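You operate a simulated robot arm through the tools that you are given. There is no shell and no other tool.

Carry out the task below with a simulated robot arm. There is one attempt and no reset: what you move stays moved.

JOB
Wipe the class 1 meter clean, then scan it and box it.
Fine: it is in the black grid tray and goes in the open carton; use the blue pad and put it back in its dish. Set down upright: what you pick out. What is to be rubbed or washed off counts as gone when no trace of it is left.

The check looks at the end state, three seconds after you hand in, the way a careful person would. Anything else that was tipped, shoved, dropped, spilled or broken makes it a failure.

ROBOT AND FRAMES
A 7-joint arm with a two-finger parallel gripper, fixed in place. Base frame: the origin is at the foot of the arm, x ahead of it, y to its left, z up; the work surface is at about z = 800. Units: mm, rad, N and s.
With the tool pointing down near the work surface it reaches from about 440 to 920 mm from the base axis. Its first joint turns from -2.496 to 2.496 rad. Payload 3 kg.
The TCP is the grasp point between the finger pads, 30 mm short of the fingertips. In the tool frame z runs along the fingers and y along their closing line. Largest opening 94 mm; finger width 28, thickness 10; the body of the gripper, 50 by 96 mm, starts 55 mm behind the TCP.
Orientation is told as [roll, pitch, yaw] about the base's x, y, z axes, in that order, counted from this pose: with the fingers straight down and closing along the base's y, the tool's x points along the base's -x, its y along +y and its z along -z.

CONTROLS
- The arm moves only by the tool move_arm. Its argument "increments" is a list that holds one entry, the list of rows, each a list of 7 numbers: the shift along the base's x, y, z in mm, then the turn, a rotation vector about the base's x, y, z in rad, then the opening in per cent of the stroke, from 0 (shut) to 100 (fully open). In form: [[[x, y, z, rx, ry, rz, fingers], ...]]. A call has 1 to 20 rows; each row is the pose to reach, as a shift and turn from the pose commanded when the call began. Each row takes 0.2 s and may step no farther than 50 mm and 0.15 rad from the row before; otherwise, or with a gripper value out of range, the whole call is refused. A pose out of reach is approached as far as the arm can. The call stops where the force on the tool passes 40 N (or 10 N more than at its start, if that is more) or the arm is blocked; 0.2 s more then pass. The fingers move at their own pace (about 72 mm/s each) and stop on an object; they squeeze with about 22 N. The grip force told is the motor's: it shows also when the fingers shut on nothing. Time passes only in rows, and 0.2 s behind the last, so rows that repeat a pose let the fingers close. The reply holds the time, the measured pose of the TCP, the force on the tool along the base axes, the opening and the grip force, in the units named above and with some noise, with the torque about the TCP (base axes, N m) and any sound that the robot's microphone picked up, and new pictures: "pictures" is both (left out), scene, wrist or none.
- Cameras (640 x 400 px; columns grow to the right, rows downward): "scene" is fixed at [396.5, -497.5, 1626.9]; the picture's right is [0.97, -0.23, 0.00], its down [-0.13, -0.55, -0.83] and it looks along [0.19, 0.81, -0.56] (base axes); focal length 350 px, centre (320, 200). "wrist" rides on the gripper at [76, 14, -103] in the tool frame; the picture's right is [-0.18, 0.98, 0.00], its down [-0.75, -0.14, -0.64] and it looks along [-0.63, -0.12, 0.77] (tool axes); focal length 243 px, centre (320, 200). There is no depth. A picture from a camera that has moved, and an enlarged one, comes with that camera's place and axes in the base frame and with its lens.
- enlarge(camera, box): a new picture of the part [left, top, right, bottom] of that camera's present view, enlarged. It takes no simulated time.
- job_done(): hands the job in; it is judged then, once.

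Places have to be worked out from the pictures, the camera data and where the tool is seen. Open the gripper and draw the arm clear of the work before you hand the job in, unless the task says otherwise.

The tools are called after ">>>" as name(argument=value, ...) on one line, values as JSON. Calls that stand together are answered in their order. move_arm: Moves the arm, as the interface text tells. Its arguments: {"type":"object","properties":{"increments":{"type":"array","items":{"type":"array","items":{"type":"array","items":{"type":"number"}}}},"pictures":{"type":"string","enum":["both","scene","wrist","none"]}},"required":["increments"]} The other tools are called the same way: enlarge (camera, box) takes an enlarged picture of a part of a camera's view; job_done () hands the job in.

At the start:

```text
time: 0.0
position: [613.0, 388.7, 1141.1]
orientation: [-0.001, 0.001, 0.001]
contact_force: [0.2, -0.2, -0.6]
wrist_torque: [-0.03, 0.02, -0.02]
finger_gap: 94.2
finger_force: 0.1
```

scene: 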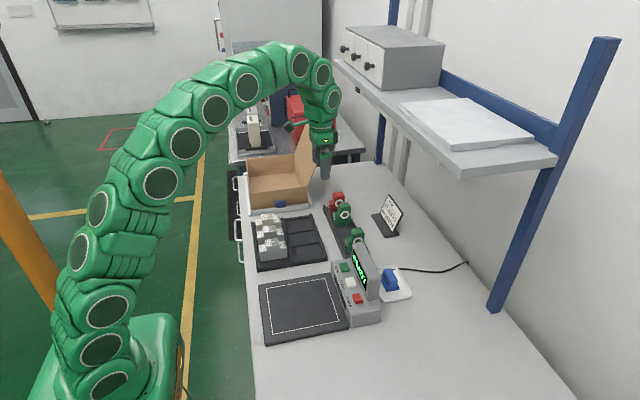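
wrist: 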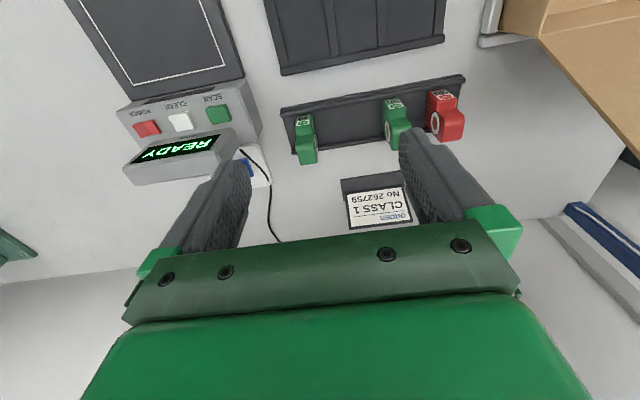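

The pictures show a tray with meters, a scanner pad with display, a blue pad in a dish, a carton and an order card. I'll enlarge the key parts first.

>>> enlarge(camera="scene", box=[230, 190, 350, 280])

>>> enlarge(camera="scene", box=[310, 180, 430, 260])

>>> enlarge(camera="scene", box=[250, 250, 420, 350])

>>> enlarge(camera="scene", box=[220, 60, 400, 220])

>>> enlarge(camera="wrist", box=[60, 0, 500, 250])

```text
4.44 times, centred on (290, 235) of scene
camera zoom: at [396.5, -497.5, 1626.9], right [0.97, -0.23, 0.0], down [-0.13, -0.55, -0.83], along [0.19, 0.81, -0.56], focal length 1557 px, centre (453, 44)
```

zoom: 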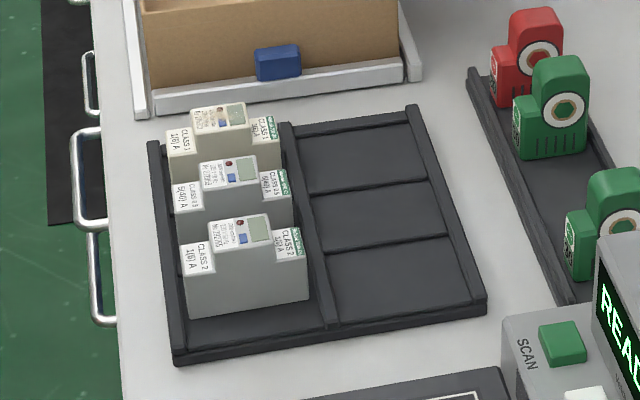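

```text
5.00 times, centred on (370, 220) of scene
camera zoom: at [396.5, -497.5, 1626.9], right [0.97, -0.23, 0.0], down [-0.13, -0.55, -0.83], along [0.19, 0.81, -0.56], focal length 1752 px, centre (70, 100)
```

zoom: 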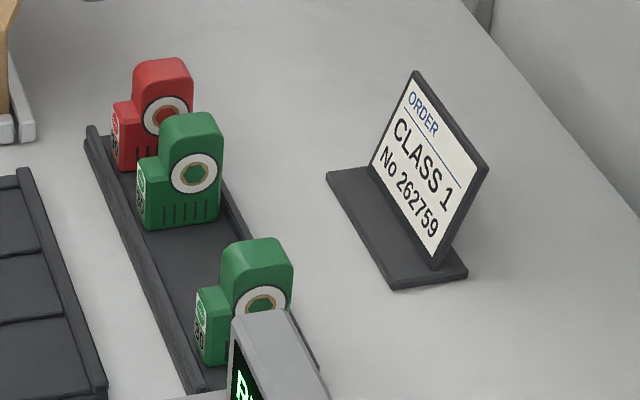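

```text
3.76 times, centred on (335, 300) of scene
camera zoom: at [396.5, -497.5, 1626.9], right [0.97, -0.23, 0.0], down [-0.13, -0.55, -0.83], along [0.19, 0.81, -0.56], focal length 1319 px, centre (264, -176)
```

zoom: 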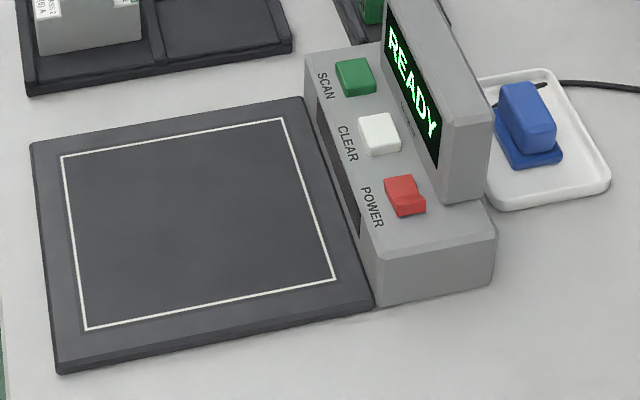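

```text
2.50 times, centred on (310, 140) of scene
camera zoom: at [396.5, -497.5, 1626.9], right [0.97, -0.23, 0.0], down [-0.13, -0.55, -0.83], along [0.19, 0.81, -0.56], focal length 876 px, centre (345, 350)
```

zoom: 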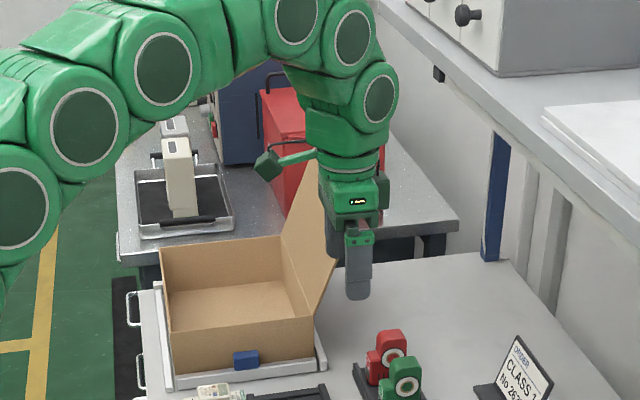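

```text
1.45 times, centred on (280, 125) of wrist
camera zoom: at [537.6, 404.5, 1243.5], right [0.18, 0.98, 0.0], down [0.75, -0.14, 0.64], along [0.63, -0.12, -0.77], focal length 353 px, centre (378, 309)
```

zoom: 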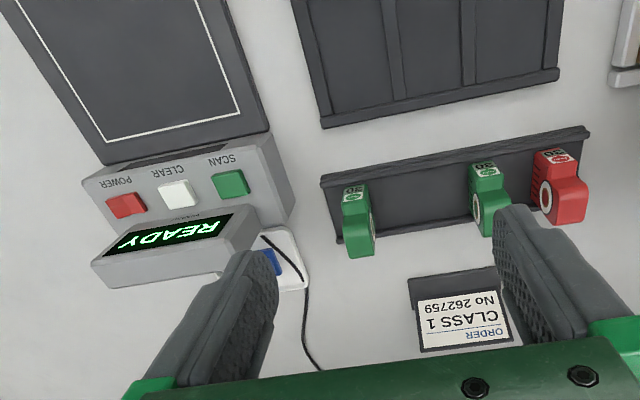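

Three meters stand in the tray; I'll read their labels closely and look for the dirt marks.

>>> enlarge(camera="scene", box=[254, 208, 290, 232])

>>> enlarge(camera="scene", box=[256, 220, 296, 264])

>>> enlarge(camera="scene", box=[330, 255, 380, 290])

>>> enlarge(camera="scene", box=[370, 260, 420, 305])

```text
16.00 times, centred on (272, 220) of scene
camera zoom: at [396.5, -497.5, 1626.9], right [0.97, -0.23, 0.0], down [-0.13, -0.55, -0.83], along [0.19, 0.81, -0.56], focal length 5606 px, centre (1088, -120)
```

zoom: 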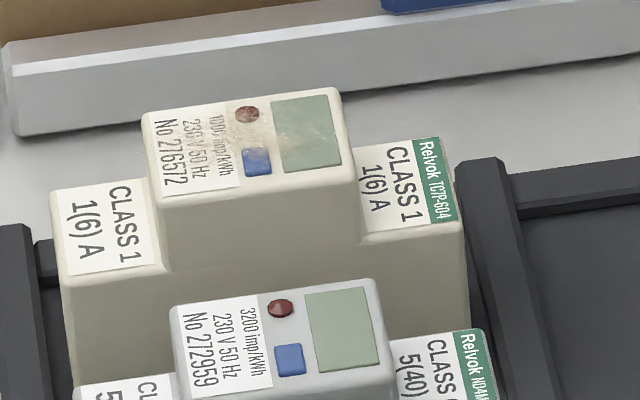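

```text
9.09 times, centred on (276, 242) of scene
camera zoom: at [396.5, -497.5, 1626.9], right [0.97, -0.23, 0.0], down [-0.13, -0.55, -0.83], along [0.19, 0.81, -0.56], focal length 3185 px, centre (720, -182)
```

zoom: 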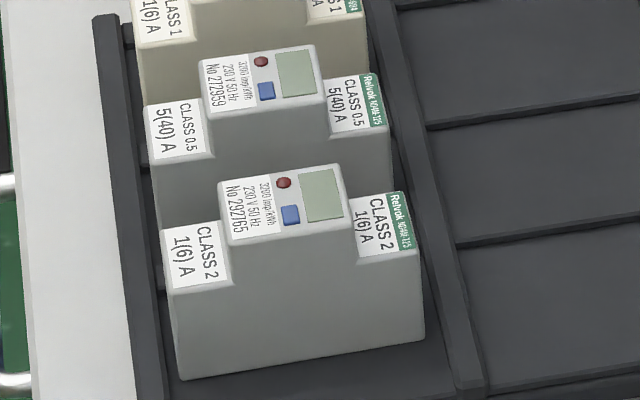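

```text
11.43 times, centred on (355, 272) of scene
camera zoom: at [396.5, -497.5, 1626.9], right [0.97, -0.23, 0.0], down [-0.13, -0.55, -0.83], along [0.19, 0.81, -0.56], focal length 4004 px, centre (-80, -629)
```

zoom: 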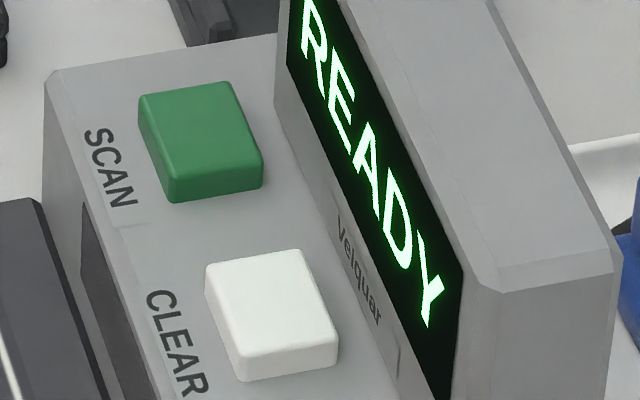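

```text
8.89 times, centred on (395, 282) of scene
camera zoom: at [396.5, -497.5, 1626.9], right [0.97, -0.23, 0.0], down [-0.13, -0.55, -0.83], along [0.19, 0.81, -0.56], focal length 3114 px, centre (-347, -533)
```

zoom: 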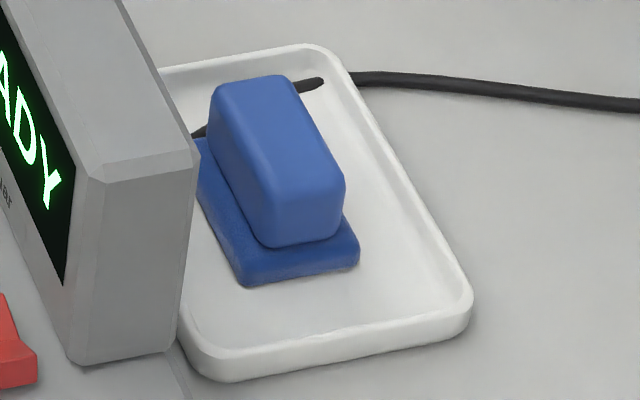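

The order calls for CLASS 1, which is the farthest meter in the tray (No 276572, dirty on top), roughly at (445, 533), top z≈870. I'll move the arm so that the wrist camera looks down on it.

>>> move_arm(increments=[[[-30, 18, -15, 0, 0, 0, 100], [-60, 36, -30, 0, 0, 0, 100], [-90, 54, -45, 0, 0, 0, 100], [-120, 72, -60, 0, 0, 0, 100], [-150, 90, -75, 0, 0, 0, 100], [-180, 110, -90, 0, 0, 0, 100], [-205, 130, -110, 0, 0, 0, 100], [-225, 145, -130, 0, 0, 0, 100]]], pictures="both")

```text
time: 1.8
position: [386.9, 536.0, 1008.6]
orientation: [0.0, 0.0, -0.001]
contact_force: [-0.7, -0.7, -0.3]
wrist_torque: [-0.02, -0.02, -0.07]
finger_gap: 94.1
finger_force: 0.1
camera wrist: at [311.5, 551.7, 1110.7], right [0.18, 0.98, 0.0], down [0.75, -0.14, 0.64], along [0.63, -0.12, -0.77], focal length 243 px, centre (320, 200)
```

scene: 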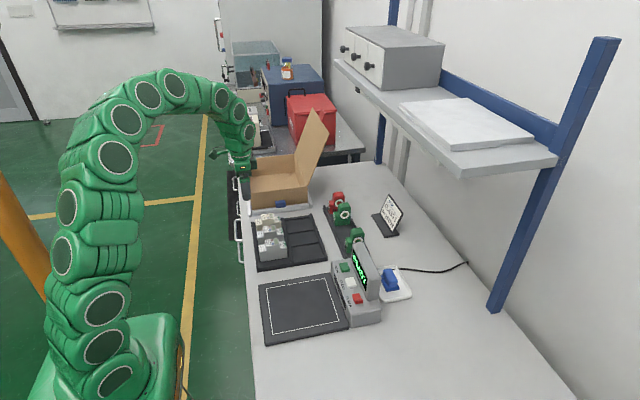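
wrist: 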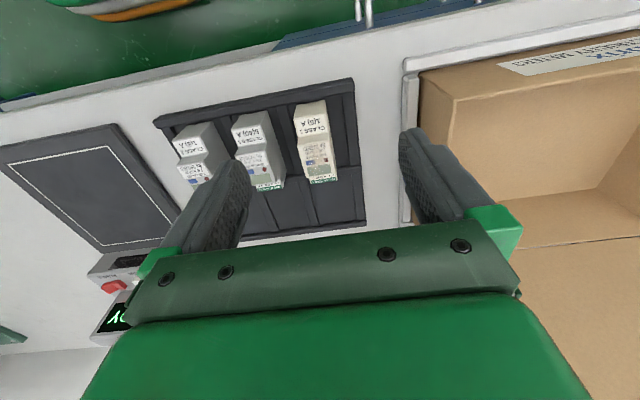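

>>> enlarge(camera="wrist", box=[280, 90, 360, 190])

>>> enlarge(camera="wrist", box=[140, 60, 380, 240])

>>> enlarge(camera="wrist", box=[390, 20, 640, 250])

>>> enlarge(camera="scene", box=[220, 90, 350, 220])

```text
4.00 times, centred on (320, 140) of wrist
camera zoom: at [311.5, 551.7, 1110.7], right [0.18, 0.98, 0.0], down [0.75, -0.14, 0.64], along [0.63, -0.12, -0.77], focal length 970 px, centre (320, 440)
```

zoom: 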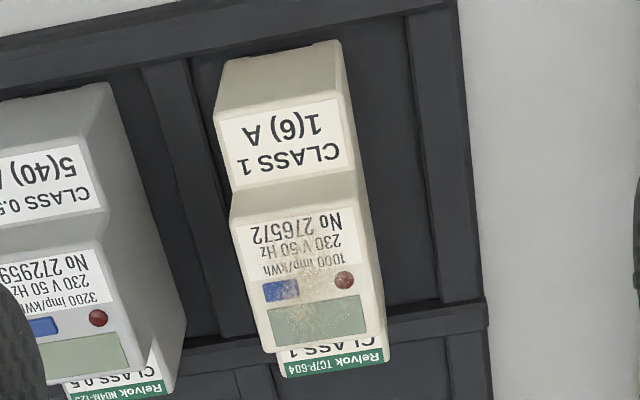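

```text
2.22 times, centred on (260, 150) of wrist
camera zoom: at [311.5, 551.7, 1110.7], right [0.18, 0.98, 0.0], down [0.75, -0.14, 0.64], along [0.63, -0.12, -0.77], focal length 539 px, centre (453, 311)
```

zoom: 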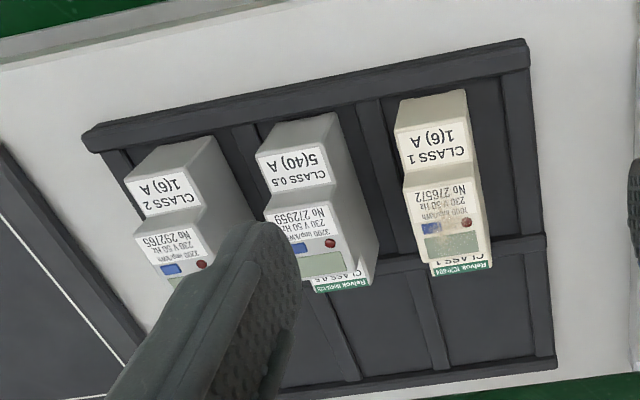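

```text
1.74 times, centred on (515, 135) of wrist
camera zoom: at [311.5, 551.7, 1110.7], right [0.18, 0.98, 0.0], down [0.75, -0.14, 0.64], along [0.63, -0.12, -0.77], focal length 422 px, centre (-19, 313)
```

zoom: 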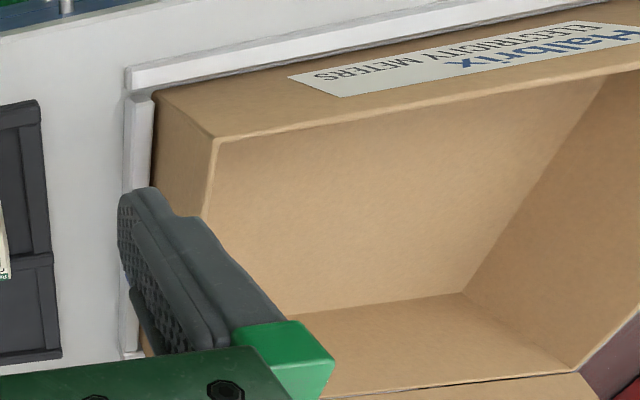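

```text
3.08 times, centred on (285, 155) of scene
camera zoom: at [396.5, -497.5, 1626.9], right [0.97, -0.23, 0.0], down [-0.13, -0.55, -0.83], along [0.19, 0.81, -0.56], focal length 1078 px, centre (428, 338)
```

zoom: 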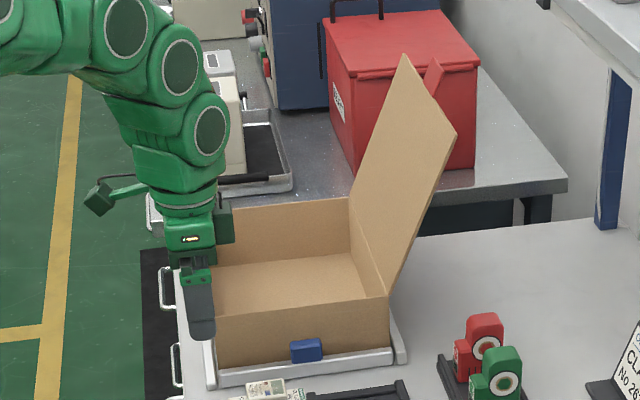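

The dirt lies on the top of the hump of the Class 1 meter (brown/yellowish specks); shoulders look clean. Next I travel to the blue pad in its dish (about (778,186)), turning the tool by -90° so that the fingers will close along x across its handle, and look at it with the wrist camera.

>>> move_arm(increments=[[[29, -17, -4, 0, 0, -0.1122, 100], [58, -34, -8, 0, 0, -0.2244, 100], [87, -51, -12, 0, 0, -0.3366, 100], [116, -68, -15, 0, 0, -0.4488, 100], [145, -85, -19, 0, 0, -0.561, 100], [174, -102, -23, 0, 0, -0.6732, 100], [203, -119, -27, 0, 0, -0.7854, 100], [233, -135, -31, 0, 0, -0.8976, 100], [262, -152, -35, 0, 0, -1.0098, 100], [291, -169, -39, 0, 0, -1.122, 100], [320, -186, -43, 0, 0, -1.2342, 100], [349, -203, -47, 0, 0, -1.3464, 100], [378, -220, -50, 0, 0, -1.4586, 100], [408, -237, -54, 0, 0, -1.5708, 100]]], pictures="both")

```text
time: 4.8
position: [795.4, 296.8, 957.4]
orientation: [0.0, -0.002, -1.572]
contact_force: [-0.2, -1.5, -0.1]
wrist_torque: [0.0, 0.01, -0.01]
finger_gap: 93.9
finger_force: 0.0
camera wrist: at [811.2, 373.4, 1059.0], right [0.98, -0.19, 0.0], down [-0.14, -0.75, 0.64], along [-0.12, -0.63, -0.77], focal length 243 px, centre (320, 200)
```

scene: 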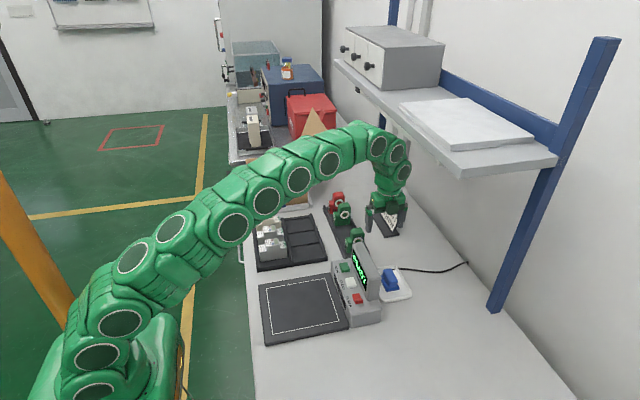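
wrist: 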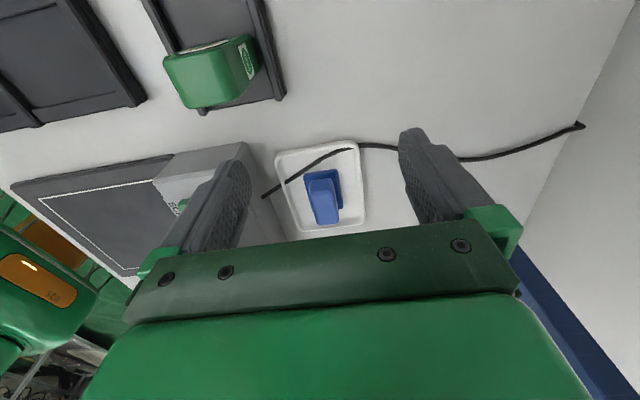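

>>> enlarge(camera="wrist", box=[260, 130, 380, 240])

>>> enlarge(camera="scene", box=[320, 110, 440, 310])

```text
3.64 times, centred on (320, 185) of wrist
camera zoom: at [811.2, 373.4, 1059.0], right [0.98, -0.19, 0.0], down [-0.14, -0.75, 0.64], along [-0.12, -0.63, -0.77], focal length 882 px, centre (320, 254)
```

zoom: 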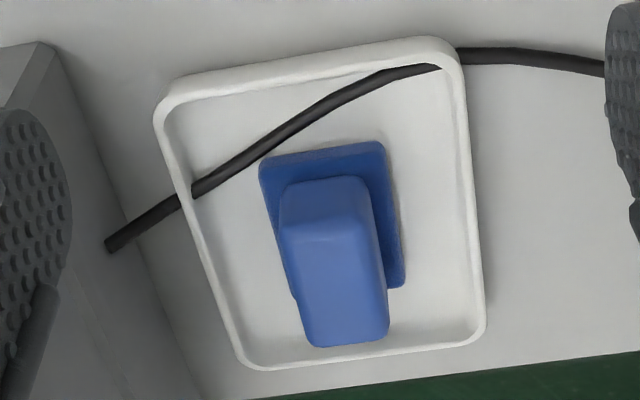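

```text
2.00 times, centred on (380, 210) of scene
camera zoom: at [396.5, -497.5, 1626.9], right [0.97, -0.23, 0.0], down [-0.13, -0.55, -0.83], along [0.19, 0.81, -0.56], focal length 701 px, centre (200, 180)
```

zoom: 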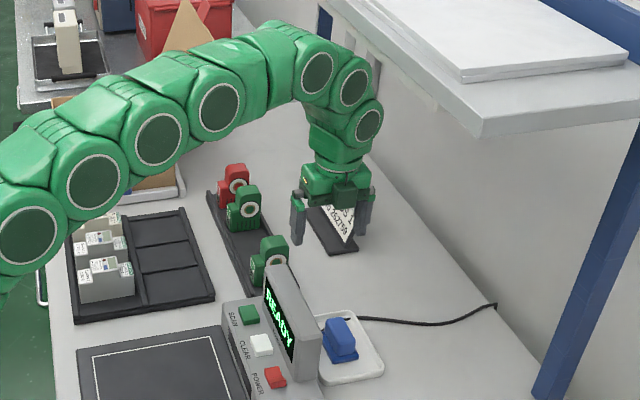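

The wrist view puts the pad base at x 761–802, y 150–215, handle centre ≈ (781, 182), clear of the cord. I move above it with the fingers narrowed, then lower to a look height.

>>> move_arm(increments=[[[-5, -38, -5, 0, 0, 0, 65], [-10, -76, -10, 0, 0, 0, 65], [-14.5, -114.5, -17, 0, 0, 0, 65], [-14.5, -114.5, -45, 0, 0, 0, 65], [-14.5, -114.5, -75, 0, 0, 0, 65], [-14.5, -114.5, -75, 0, 0, 0, 65]]], pictures="both")

```text
time: 6.2
position: [781.3, 182.3, 880.2]
orientation: [-0.001, 0.0, -1.57]
contact_force: [-0.8, 0.4, 0.5]
wrist_torque: [0.0, 0.02, -0.02]
finger_gap: 60.9
finger_force: 0.0
camera wrist: at [797.0, 258.1, 981.7], right [0.98, -0.18, 0.0], down [-0.14, -0.75, 0.64], along [-0.12, -0.63, -0.77], focal length 243 px, centre (320, 200)
```

scene: 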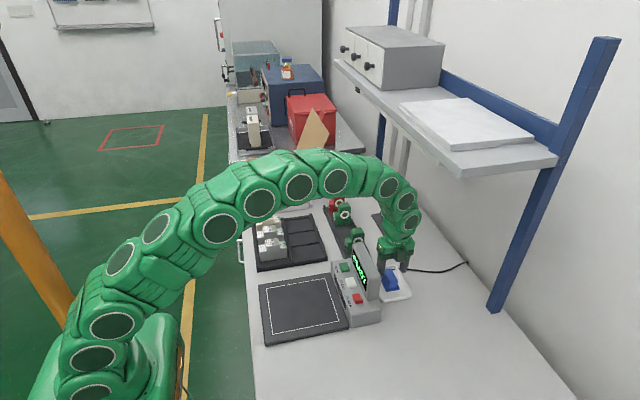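
wrist: 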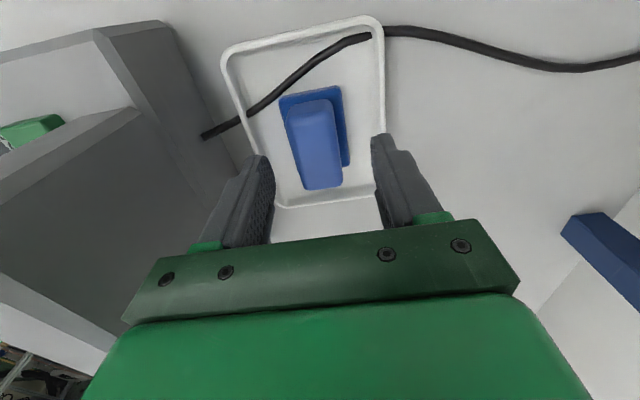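

>>> enlarge(camera="wrist", box=[220, 60, 420, 260])

>>> enlarge(camera="scene", box=[340, 220, 440, 320])

```text
2.00 times, centred on (320, 160) of wrist
camera zoom: at [797.0, 258.1, 981.7], right [0.98, -0.18, 0.0], down [-0.14, -0.75, 0.64], along [-0.12, -0.63, -0.77], focal length 485 px, centre (320, 280)
```

zoom: 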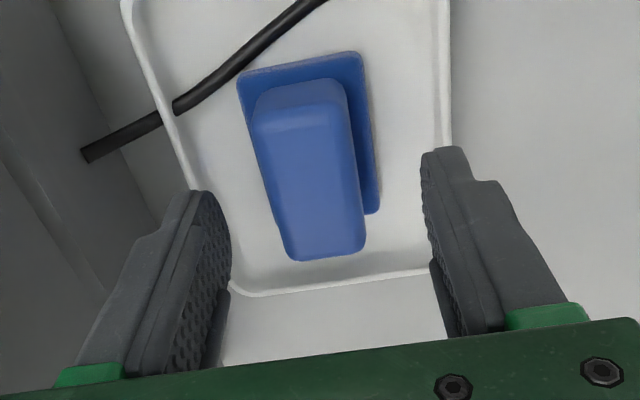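

```text
4.00 times, centred on (390, 270) of scene
camera zoom: at [396.5, -497.5, 1626.9], right [0.97, -0.23, 0.0], down [-0.13, -0.55, -0.83], along [0.19, 0.81, -0.56], focal length 1401 px, centre (40, -80)
```

zoom: 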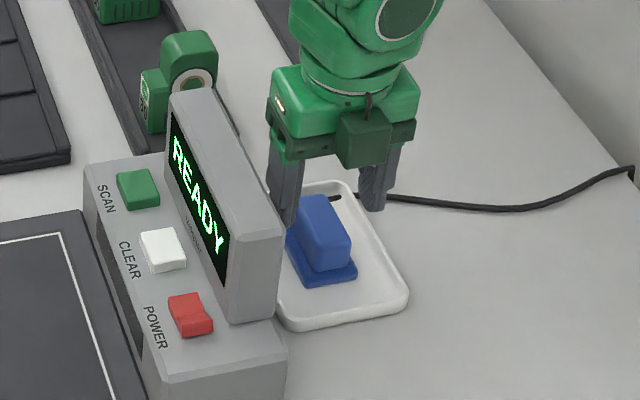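

The handle sits centred between the fingers (handle top ≈ z 845). I lower to z≈853 so the fingertips stay just above the pad's base, then close on it.

>>> move_arm(increments=[[[-0.8, 0.7, -9, 0, 0, 0, 65], [-0.8, 0.7, -18, 0, 0, 0, 65], [-0.8, 0.7, -27, 0, 0, 0, 65], [-0.8, 0.7, -27, 0, 0, 0, 65], [-0.8, 0.7, -27, 0, 0, 0, 10], [-0.8, 0.7, -27, 0, 0, 0, 10], [-0.8, 0.7, -27, 0, 0, 0, 10], [-0.8, 0.7, -27, 0, 0, 0, 10]]], pictures="both")

```text
time: 8.0
position: [781.7, 184.6, 854.6]
orientation: [0.0, 0.001, -1.57]
contact_force: [-0.6, -1.0, 0.2]
wrist_torque: [-0.01, 0.0, 0.01]
finger_gap: 28.8
finger_force: 22.1
camera wrist: at [795.8, 260.3, 956.9], right [0.98, -0.18, 0.0], down [-0.14, -0.75, 0.64], along [-0.12, -0.63, -0.77], focal length 243 px, centre (320, 200)
```

scene: 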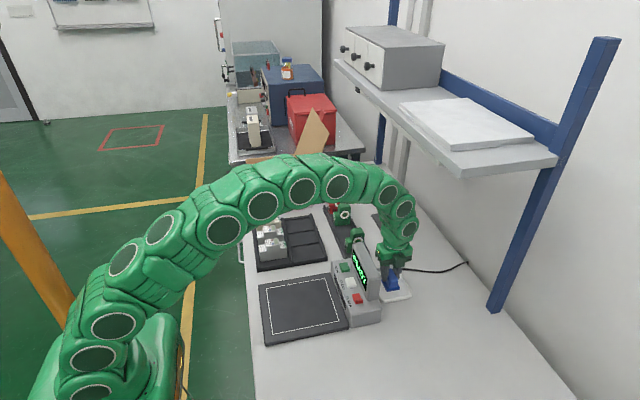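
wrist: 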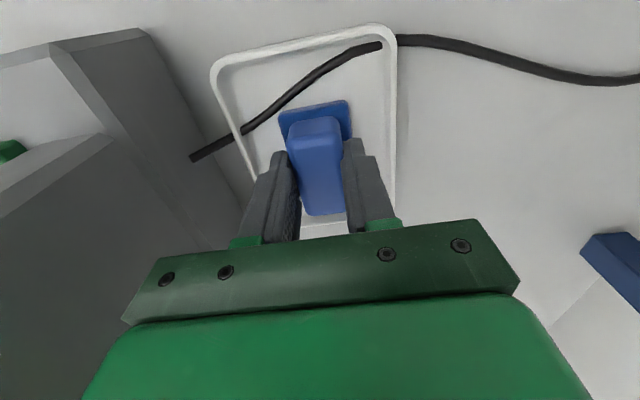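

The pad is gripped (28.8 mm, 22 N). I lift it straight up and check it hangs properly.

>>> move_arm(increments=[[[0, 0, 10, 0, 0, 0, 10], [0, 0, 30, 0, 0, 0, 10], [0, 0, 60, 0, 0, 0, 10], [0, 0, 85, 0, 0, 0, 10], [0, 0, 105, 0, 0, 0, 10]]], pictures="both")

```text
time: 9.2
position: [781.2, 181.4, 961.4]
orientation: [-0.001, 0.0, -1.57]
contact_force: [0.3, -0.3, -0.7]
wrist_torque: [0.0, 0.0, 0.02]
finger_gap: 29.3
finger_force: 22.5
camera wrist: at [796.2, 258.2, 1062.4], right [0.98, -0.18, 0.0], down [-0.14, -0.75, 0.64], along [-0.12, -0.63, -0.77], focal length 243 px, centre (320, 200)
```

scene: 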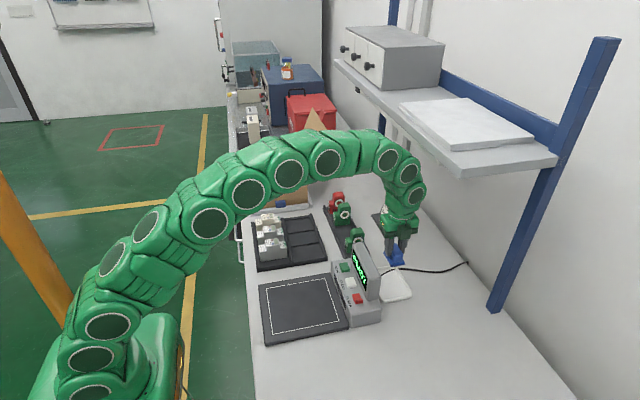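
wrist: 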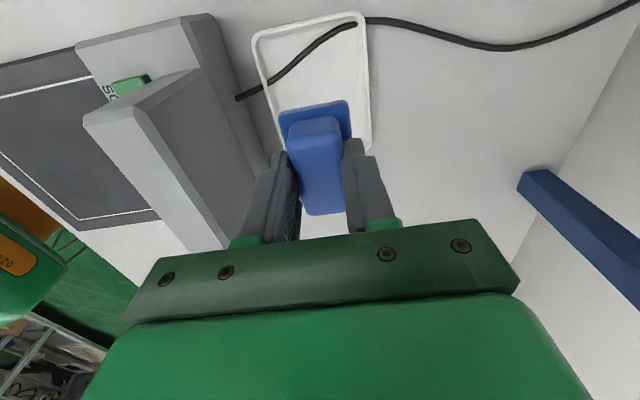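

The pad came up cleanly. I carry it around the display and over to the tray, turning back to yaw 0 so the pad's long side lies along x above the meter.

>>> move_arm(increments=[[[0, 35, 7, 0, 0, 0, 10], [-2, 72, 10, 0, 0, 0.05, 10], [-10, 108, 15, 0, 0, 0.15, 10], [-40, 135, 25, 0, 0, 0.26, 10], [-75, 160, 35, 0, 0, 0.37, 10], [-112, 185, 40, 0, 0, 0.48, 10], [-150, 210, 45, 0, 0, 0.59, 10], [-188, 235, 45, 0, 0, 0.7, 10], [-225, 262, 45, 0, 0, 0.81, 10], [-262, 290, 45, 0, 0, 0.92, 10], [-298, 316, 45, 0, 0, 1.03, 10], [-331, 342, 45, 0, 0, 1.14, 10], [-331, 342, 45, 0, 0, 1.25, 10], [-331, 342, 45, 0, 0, 1.36, 10], [-331, 342, 45, 0, 0, 1.47, 10], [-331, 342, 45, 0, 0, 1.5708, 10], [-331, 342, 45, 0, 0, 1.5708, 10]]], pictures="both")

```text
time: 12.8
position: [450.7, 524.6, 1005.9]
orientation: [0.001, 0.0, 0.002]
contact_force: [1.2, 0.3, -0.1]
wrist_torque: [0.0, 0.0, 0.0]
finger_gap: 29.3
finger_force: 21.7
camera wrist: at [374.5, 540.2, 1108.1], right [0.18, 0.98, 0.0], down [0.75, -0.14, 0.64], along [0.63, -0.12, -0.77], focal length 243 px, centre (320, 200)
```

scene: 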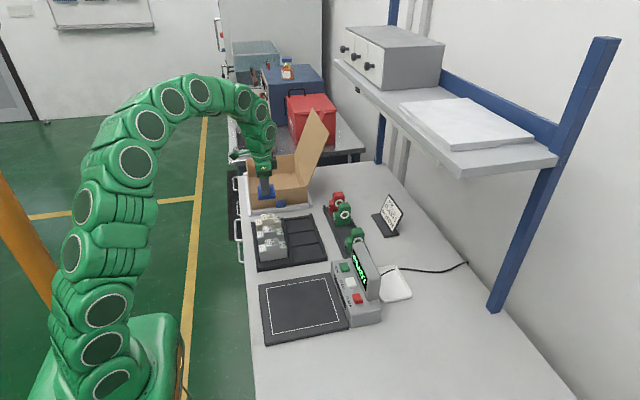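
wrist: 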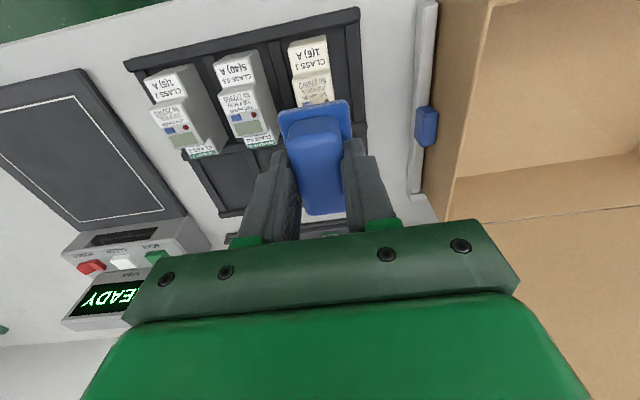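

>>> enlarge(camera="wrist", box=[220, 20, 380, 140])

>>> enlarge(camera="scene", box=[235, 140, 335, 270])

```text
3.33 times, centred on (300, 80) of wrist
camera zoom: at [374.5, 540.2, 1108.1], right [0.18, 0.98, 0.0], down [0.75, -0.14, 0.64], along [0.63, -0.12, -0.77], focal length 809 px, centre (387, 600)
```

zoom: 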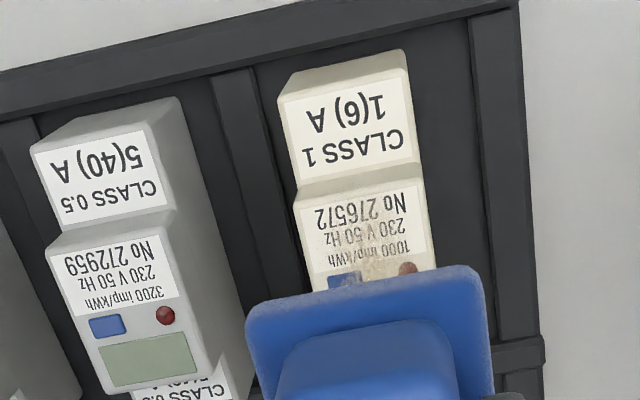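

```text
3.08 times, centred on (285, 205) of scene
camera zoom: at [396.5, -497.5, 1626.9], right [0.97, -0.23, 0.0], down [-0.13, -0.55, -0.83], along [0.19, 0.81, -0.56], focal length 1078 px, centre (428, 185)
```

zoom: 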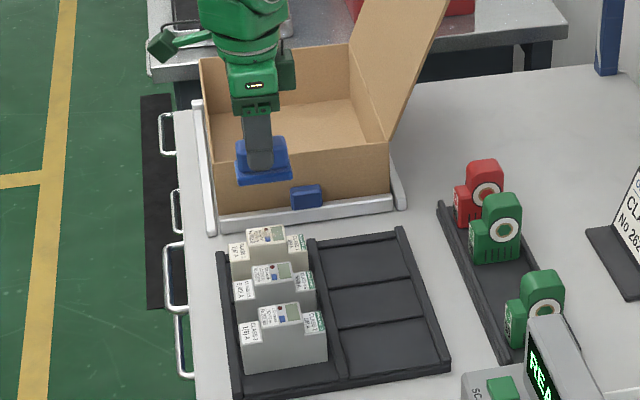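

I enlarge further to fix the meter's edges before lowering the pad.

>>> enlarge(camera="wrist", box=[280, 28, 344, 108])

>>> enlarge(camera="scene", box=[252, 205, 302, 255])

```text
5.00 times, centred on (312, 68) of wrist
camera zoom: at [374.5, 540.2, 1108.1], right [0.18, 0.98, 0.0], down [0.75, -0.14, 0.64], along [0.63, -0.12, -0.77], focal length 1213 px, centre (360, 860)
```

zoom: 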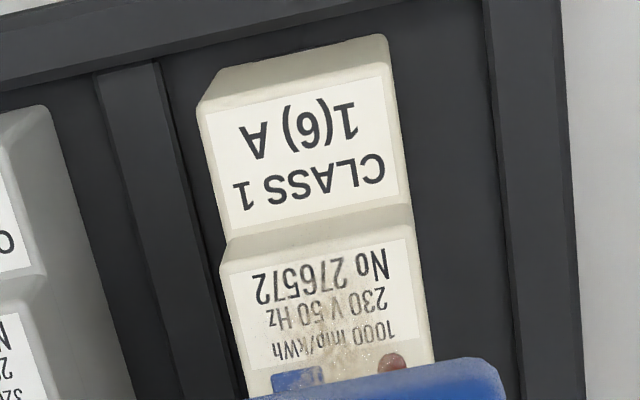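

```text
8.00 times, centred on (277, 230) of scene
camera zoom: at [396.5, -497.5, 1626.9], right [0.97, -0.23, 0.0], down [-0.13, -0.55, -0.83], along [0.19, 0.81, -0.56], focal length 2803 px, centre (664, -40)
```

zoom: 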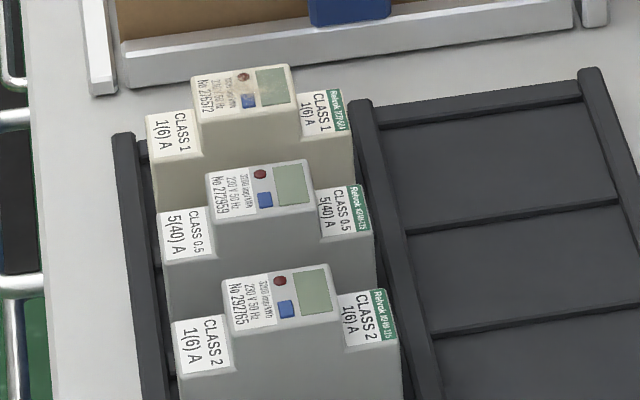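

Wrist views agree on the meter centre ≈ (450, 522) with hump top ≈ z 870–876; the pad bottom should be about 52 mm below the TCP. I lower the pad to just above the hump.

>>> move_arm(increments=[[[0.3, -2.9, -30, 0, 0, 0, 10], [0.3, -2.9, -55, 0, 0, 0, 10], [0.3, -2.9, -68, 0, 0, 0, 10], [0.3, -2.9, -74, 0, 0, 0, 10], [0.3, -2.9, -74, 0, 0, 0, 10]]], pictures="both")

>>> enlarge(camera="scene", box=[240, 190, 310, 260])

>>> enlarge(camera="wrist", box=[240, 40, 400, 160])

```text
time: 14.0
position: [450.3, 522.5, 931.9]
orientation: [0.002, 0.0, 0.002]
contact_force: [-0.1, 0.5, -0.3]
wrist_torque: [0.0, 0.01, -0.04]
finger_gap: 29.1
finger_force: 22.4
camera wrist: at [374.4, 537.8, 1034.2], right [0.18, 0.98, 0.0], down [0.75, -0.14, 0.64], along [0.63, -0.12, -0.77], focal length 243 px, centre (320, 200)
```

scene: 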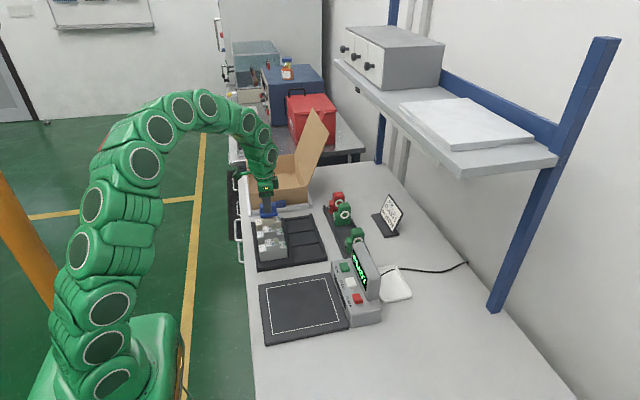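
wrist: 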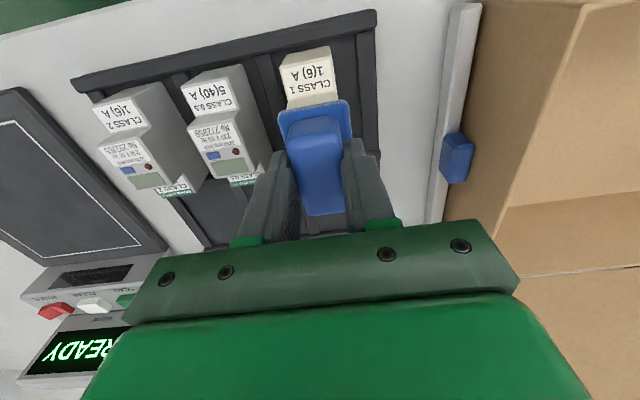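

```text
5.71 times, centred on (275, 225) of scene
camera zoom: at [396.5, -497.5, 1626.9], right [0.97, -0.23, 0.0], down [-0.13, -0.55, -0.83], along [0.19, 0.81, -0.56], focal length 2002 px, centre (577, 57)
```

zoom: 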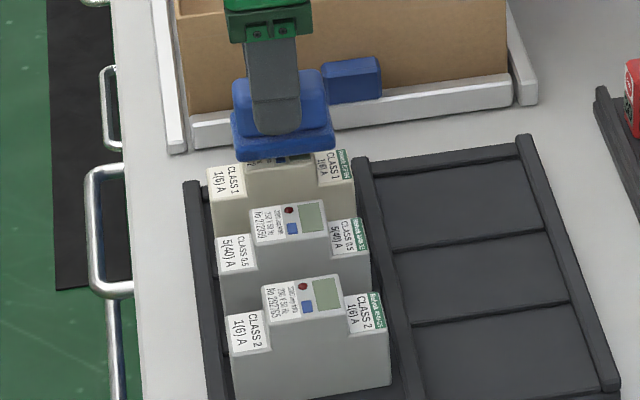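

```text
3.33 times, centred on (320, 100) of wrist
camera zoom: at [374.4, 537.8, 1034.2], right [0.18, 0.98, 0.0], down [0.75, -0.14, 0.64], along [0.63, -0.12, -0.77], focal length 809 px, centre (320, 533)
```

zoom: 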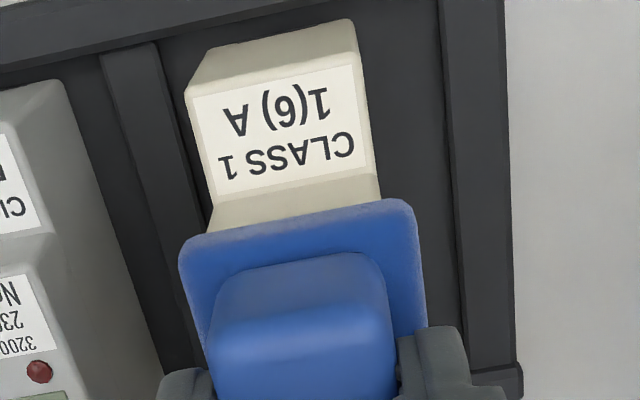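

The pad hovers squarely above the hump. I now lower in 1 mm steps and watch for contact force.

>>> move_arm(increments=[[[0, 0, -1, 0, 0, 0, 10], [0, 0, -2, 0, 0, 0, 10], [0, 0, -3, 0, 0, 0, 10], [0, 0, -4, 0, 0, 0, 10]]], pictures="none")

```text
time: 15.0
position: [450.5, 522.7, 927.7]
orientation: [0.0, 0.0, 0.0]
contact_force: [0.0, 0.5, 1.2]
wrist_torque: [0.0, -0.01, 0.01]
finger_gap: 29.3
finger_force: 21.7
```

No contact yet (noise-level force). I continue down in 1 mm steps.

>>> move_arm(increments=[[[0, 0, -1, 0, 0, 0, 10], [0, 0, -2, 0, 0, 0, 10]]], pictures="none")

>>> move_arm(increments=[[[0, 0, -1, 0, 0, 0, 10], [0, 0, -2, 0, 0, 0, 10]]], pictures="none")

```text
time: 15.6
position: [450.2, 522.9, 925.1]
orientation: [0.001, -0.001, -0.002]
contact_force: [-0.2, 0.4, -0.8]
wrist_torque: [-0.01, 0.0, 0.03]
finger_gap: 29.0
finger_force: 22.5
```

```text
time: 16.2
position: [450.0, 522.4, 923.9]
orientation: [0.001, 0.001, -0.001]
contact_force: [-2.3, -2.6, 16.1]
wrist_torque: [-0.21, 0.16, 0.03]
finger_gap: 29.2
finger_force: 21.8
```

Contact found at TCP z≈924 (16 N). I ease up slightly and make wiping strokes along x with small y offsets, then look.

>>> move_arm(increments=[[[5, 0, 0.4, 0, 0, 0, 10], [10, 0, 0.4, 0, 0, 0, 10], [15, 0, 0.4, 0, 0, 0, 10], [10, 0, 0.4, 0, 0, 0, 10], [5, 0, 0.4, 0, 0, 0, 10], [0, 0, 0.4, 0, 0, 0, 10], [-5, 0, 0.4, 0, 0, 0, 10], [-10, 0, 0.4, 0, 0, 0, 10], [-15, 0, 0.4, 0, 0, 0, 10], [-10, 0, 0.4, 0, 0, 0, 10], [-5, 0, 0.4, 0, 0, 0, 10], [0, 0, 0.4, 0, 0, 0, 10]]], pictures="both")

>>> enlarge(camera="scene", box=[240, 190, 310, 260])

```text
time: 18.8
position: [451.0, 524.0, 924.0]
orientation: [0.0, 0.0, -0.001]
contact_force: [0.4, -0.7, 0.2]
wrist_torque: [0.02, 0.02, 0.01]
finger_gap: 29.1
finger_force: 21.7
camera wrist: at [374.9, 538.4, 1026.2], right [0.18, 0.98, 0.0], down [0.75, -0.14, 0.64], along [0.63, -0.12, -0.77], focal length 243 px, centre (320, 200)
```

scene: 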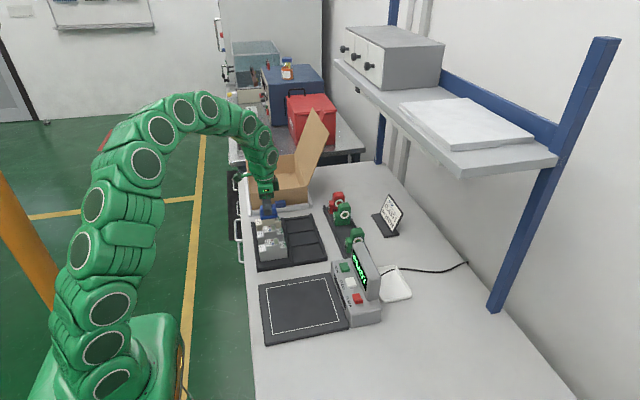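
wrist: 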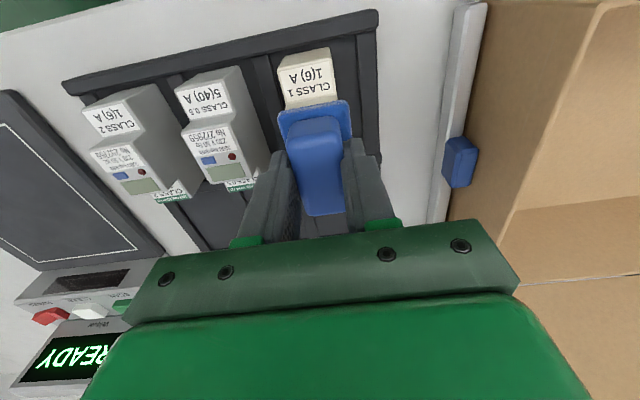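

```text
5.71 times, centred on (275, 225) of scene
camera zoom: at [396.5, -497.5, 1626.9], right [0.97, -0.23, 0.0], down [-0.13, -0.55, -0.83], along [0.19, 0.81, -0.56], focal length 2002 px, centre (577, 57)
```

zoom: 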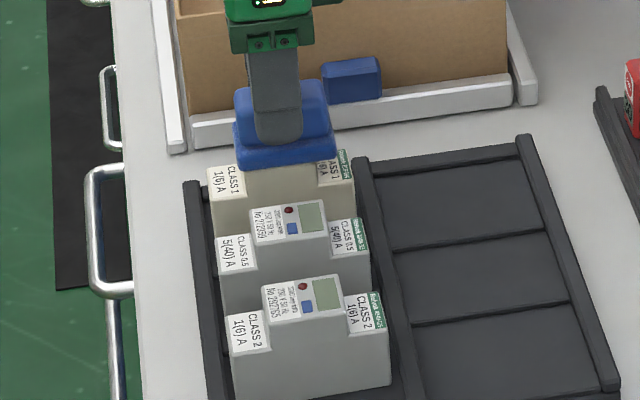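

At that height the pressure had dropped to nothing, so the stroke was too light. I repeat the strokes pressed about 0.5 mm lower, and read the force.

>>> move_arm(increments=[[[0, 0, -0.5, 0, 0, 0, 10], [5, 0, -0.5, 0, 0, 0, 10], [10, 0, -0.5, 0, 0, 0, 10], [15, 0, -0.5, 0, 0, 0, 10], [10, 0, -0.5, 0, 0, 0, 10], [5, 0, -0.5, 0, 0, 0, 10], [0, 0, -0.5, 0, 0, 0, 10]]], pictures="none")

```text
time: 20.4
position: [449.3, 522.3, 923.7]
orientation: [-0.002, 0.001, -0.001]
contact_force: [-0.3, 0.1, -0.4]
wrist_torque: [0.03, -0.03, 0.0]
finger_gap: 29.1
finger_force: 22.3
```

Still no force, so the pad probably shifted slightly in the grip at first contact. I go down in small steps until a steady force shows.

>>> move_arm(increments=[[[0, 0, -0.7, 0, 0, 0, 10], [0, 0, -0.7, 0, 0, 0, 10]]], pictures="none")

>>> move_arm(increments=[[[0, 0, -0.7, 0, 0, 0, 10], [0, 0, -0.7, 0, 0, 0, 10]]], pictures="none")

```text
time: 21.0
position: [449.0, 522.3, 923.4]
orientation: [-0.001, -0.001, 0.001]
contact_force: [-0.7, -2.3, 7.6]
wrist_torque: [-0.1, 0.04, -0.02]
finger_gap: 28.9
finger_force: 21.1
```

```text
time: 21.6
position: [449.6, 523.7, 922.7]
orientation: [-0.001, 0.0, 0.001]
contact_force: [0.5, -3.3, 12.7]
wrist_torque: [-0.2, -0.05, -0.01]
finger_gap: 29.3
finger_force: 21.9
```

Now 12.7 N of pressure. I wipe along x at this height and look.

>>> move_arm(increments=[[[5, 0, 0, 0, 0, 0, 10], [10, 0, 0, 0, 0, 0, 10], [15, 0, 0, 0, 0, 0, 10], [20, 0, 0, 0, 0, 0, 10], [15, 0, 0, 0, 0, 0, 10], [10, 0, 0, 0, 0, 0, 10], [5, 0, 0, 0, 0, 0, 10], [0, 0, 0, 0, 0, 0, 10]]], pictures="both")

>>> enlarge(camera="scene", box=[240, 190, 310, 260])

```text
time: 23.4
position: [450.8, 522.6, 921.4]
orientation: [0.0, -0.001, 0.0]
contact_force: [5.4, -0.8, 18.3]
wrist_torque: [-0.02, -0.29, -0.02]
finger_gap: 29.1
finger_force: 22.1
camera wrist: at [375.6, 537.9, 1023.5], right [0.18, 0.98, 0.0], down [0.75, -0.14, 0.64], along [0.63, -0.12, -0.77], focal length 243 px, centre (320, 200)
```

scene: 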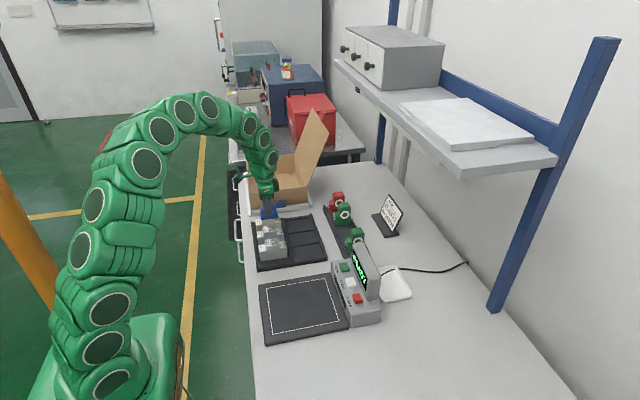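
wrist: 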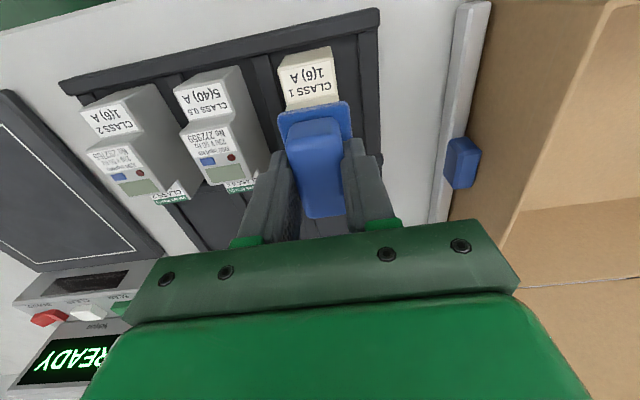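

```text
5.71 times, centred on (275, 225) of scene
camera zoom: at [396.5, -497.5, 1626.9], right [0.97, -0.23, 0.0], down [-0.13, -0.55, -0.83], along [0.19, 0.81, -0.56], focal length 2002 px, centre (577, 57)
```

zoom: 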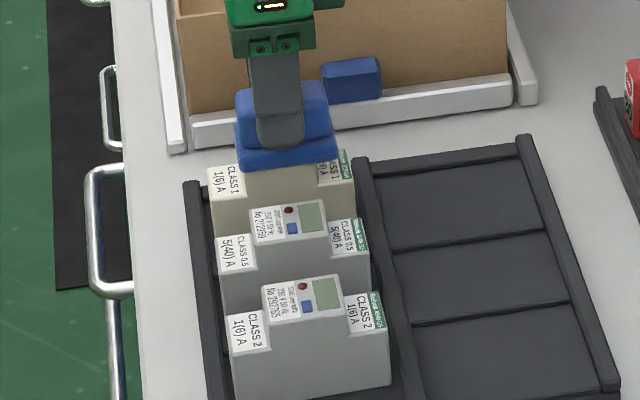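

Friction and 18 N of pressure confirm real rubbing, and the meter stayed put. I make the −x strokes and a couple of passes shifted ±4 mm in y.

>>> move_arm(increments=[[[-6, 0, 0, 0, 0, 0, 10], [-12, 0, 0, 0, 0, 0, 10], [-18, 0, 0, 0, 0, 0, 10], [-12, 2, 0, 0, 0, 0, 10], [-6, 4, 0, 0, 0, 0, 10], [0, 4, 0, 0, 0, 0, 10], [6, 4, 0, 0, 0, 0, 10], [12, 4, 0, 0, 0, 0, 10], [18, 2, 0, 0, 0, 0, 10], [12, -2, 0, 0, 0, 0, 10], [6, -4, 0, 0, 0, 0, 10], [0, -4, 0, 0, 0, 0, 10], [-6, -4, 0, 0, 0, 0, 10], [-12, -4, 0, 0, 0, 0, 10], [-18, -2, 0, 0, 0, 0, 10], [-10, 0, 0, 0, 0, 0, 10], [0, 0, 0, 0, 0, 0, 10]]], pictures="none")

```text
time: 27.0
position: [450.8, 523.7, 921.0]
orientation: [0.001, -0.001, 0.001]
contact_force: [0.2, 0.1, 0.4]
wrist_torque: [0.0, 0.0, -0.02]
finger_gap: 29.1
finger_force: 22.2
```

The pressure has eased off again by the end; I lift and shift the pad aside to inspect the hump.

>>> move_arm(increments=[[[0, 0, 10, 0, 0, 0, 10], [5, 0, 40, 0, 0, 0, 10], [25, 0, 60, 0, 0, 0, 10], [50, 0, 63, 0, 0, 0, 10], [50, 0, 63, 0, 0, 0, 10]]], pictures="both")

>>> enlarge(camera="wrist", box=[270, 0, 350, 100])

>>> enlarge(camera="scene", box=[254, 205, 294, 235])

```text
time: 28.2
position: [499.9, 522.6, 984.9]
orientation: [-0.001, -0.001, 0.001]
contact_force: [-0.7, 0.6, -0.4]
wrist_torque: [0.02, 0.02, -0.04]
finger_gap: 29.3
finger_force: 22.1
camera wrist: at [423.1, 537.2, 1087.3], right [0.18, 0.98, 0.0], down [0.75, -0.14, 0.64], along [0.63, -0.12, -0.77], focal length 243 px, centre (320, 200)
```

scene: 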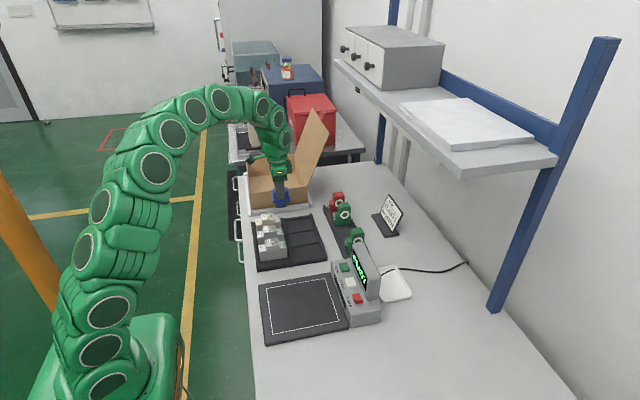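
wrist: 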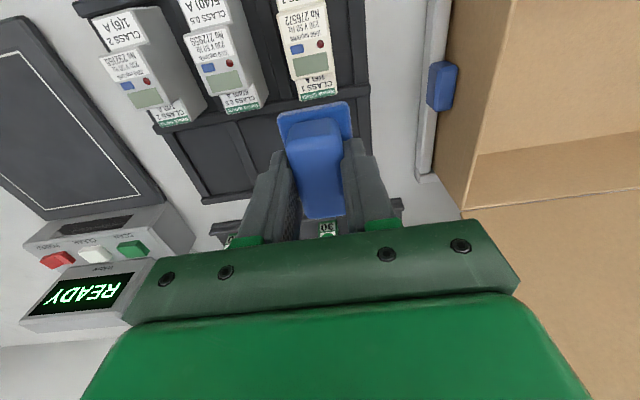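

```text
4.00 times, centred on (310, 50) of wrist
camera zoom: at [423.1, 537.2, 1087.3], right [0.18, 0.98, 0.0], down [0.75, -0.14, 0.64], along [0.63, -0.12, -0.77], focal length 970 px, centre (360, 800)
```

zoom: 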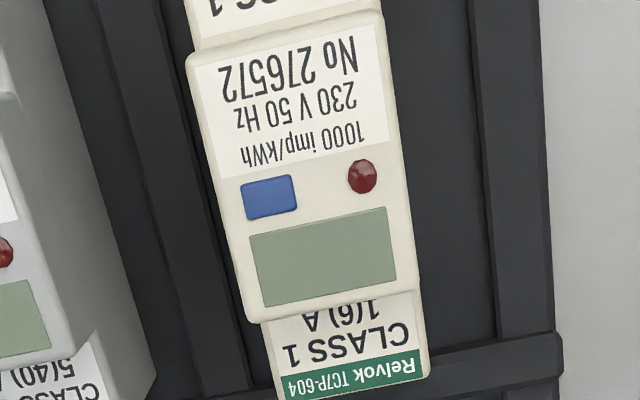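

```text
13.33 times, centred on (274, 220) of scene
camera zoom: at [396.5, -497.5, 1626.9], right [0.97, -0.23, 0.0], down [-0.13, -0.55, -0.83], along [0.19, 0.81, -0.56], focal length 4671 px, centre (933, -67)
```

zoom: 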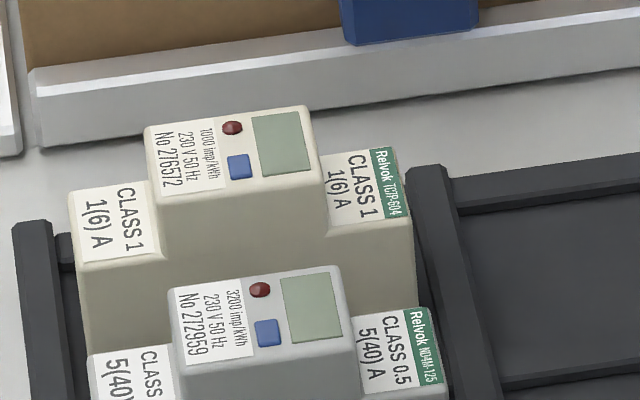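

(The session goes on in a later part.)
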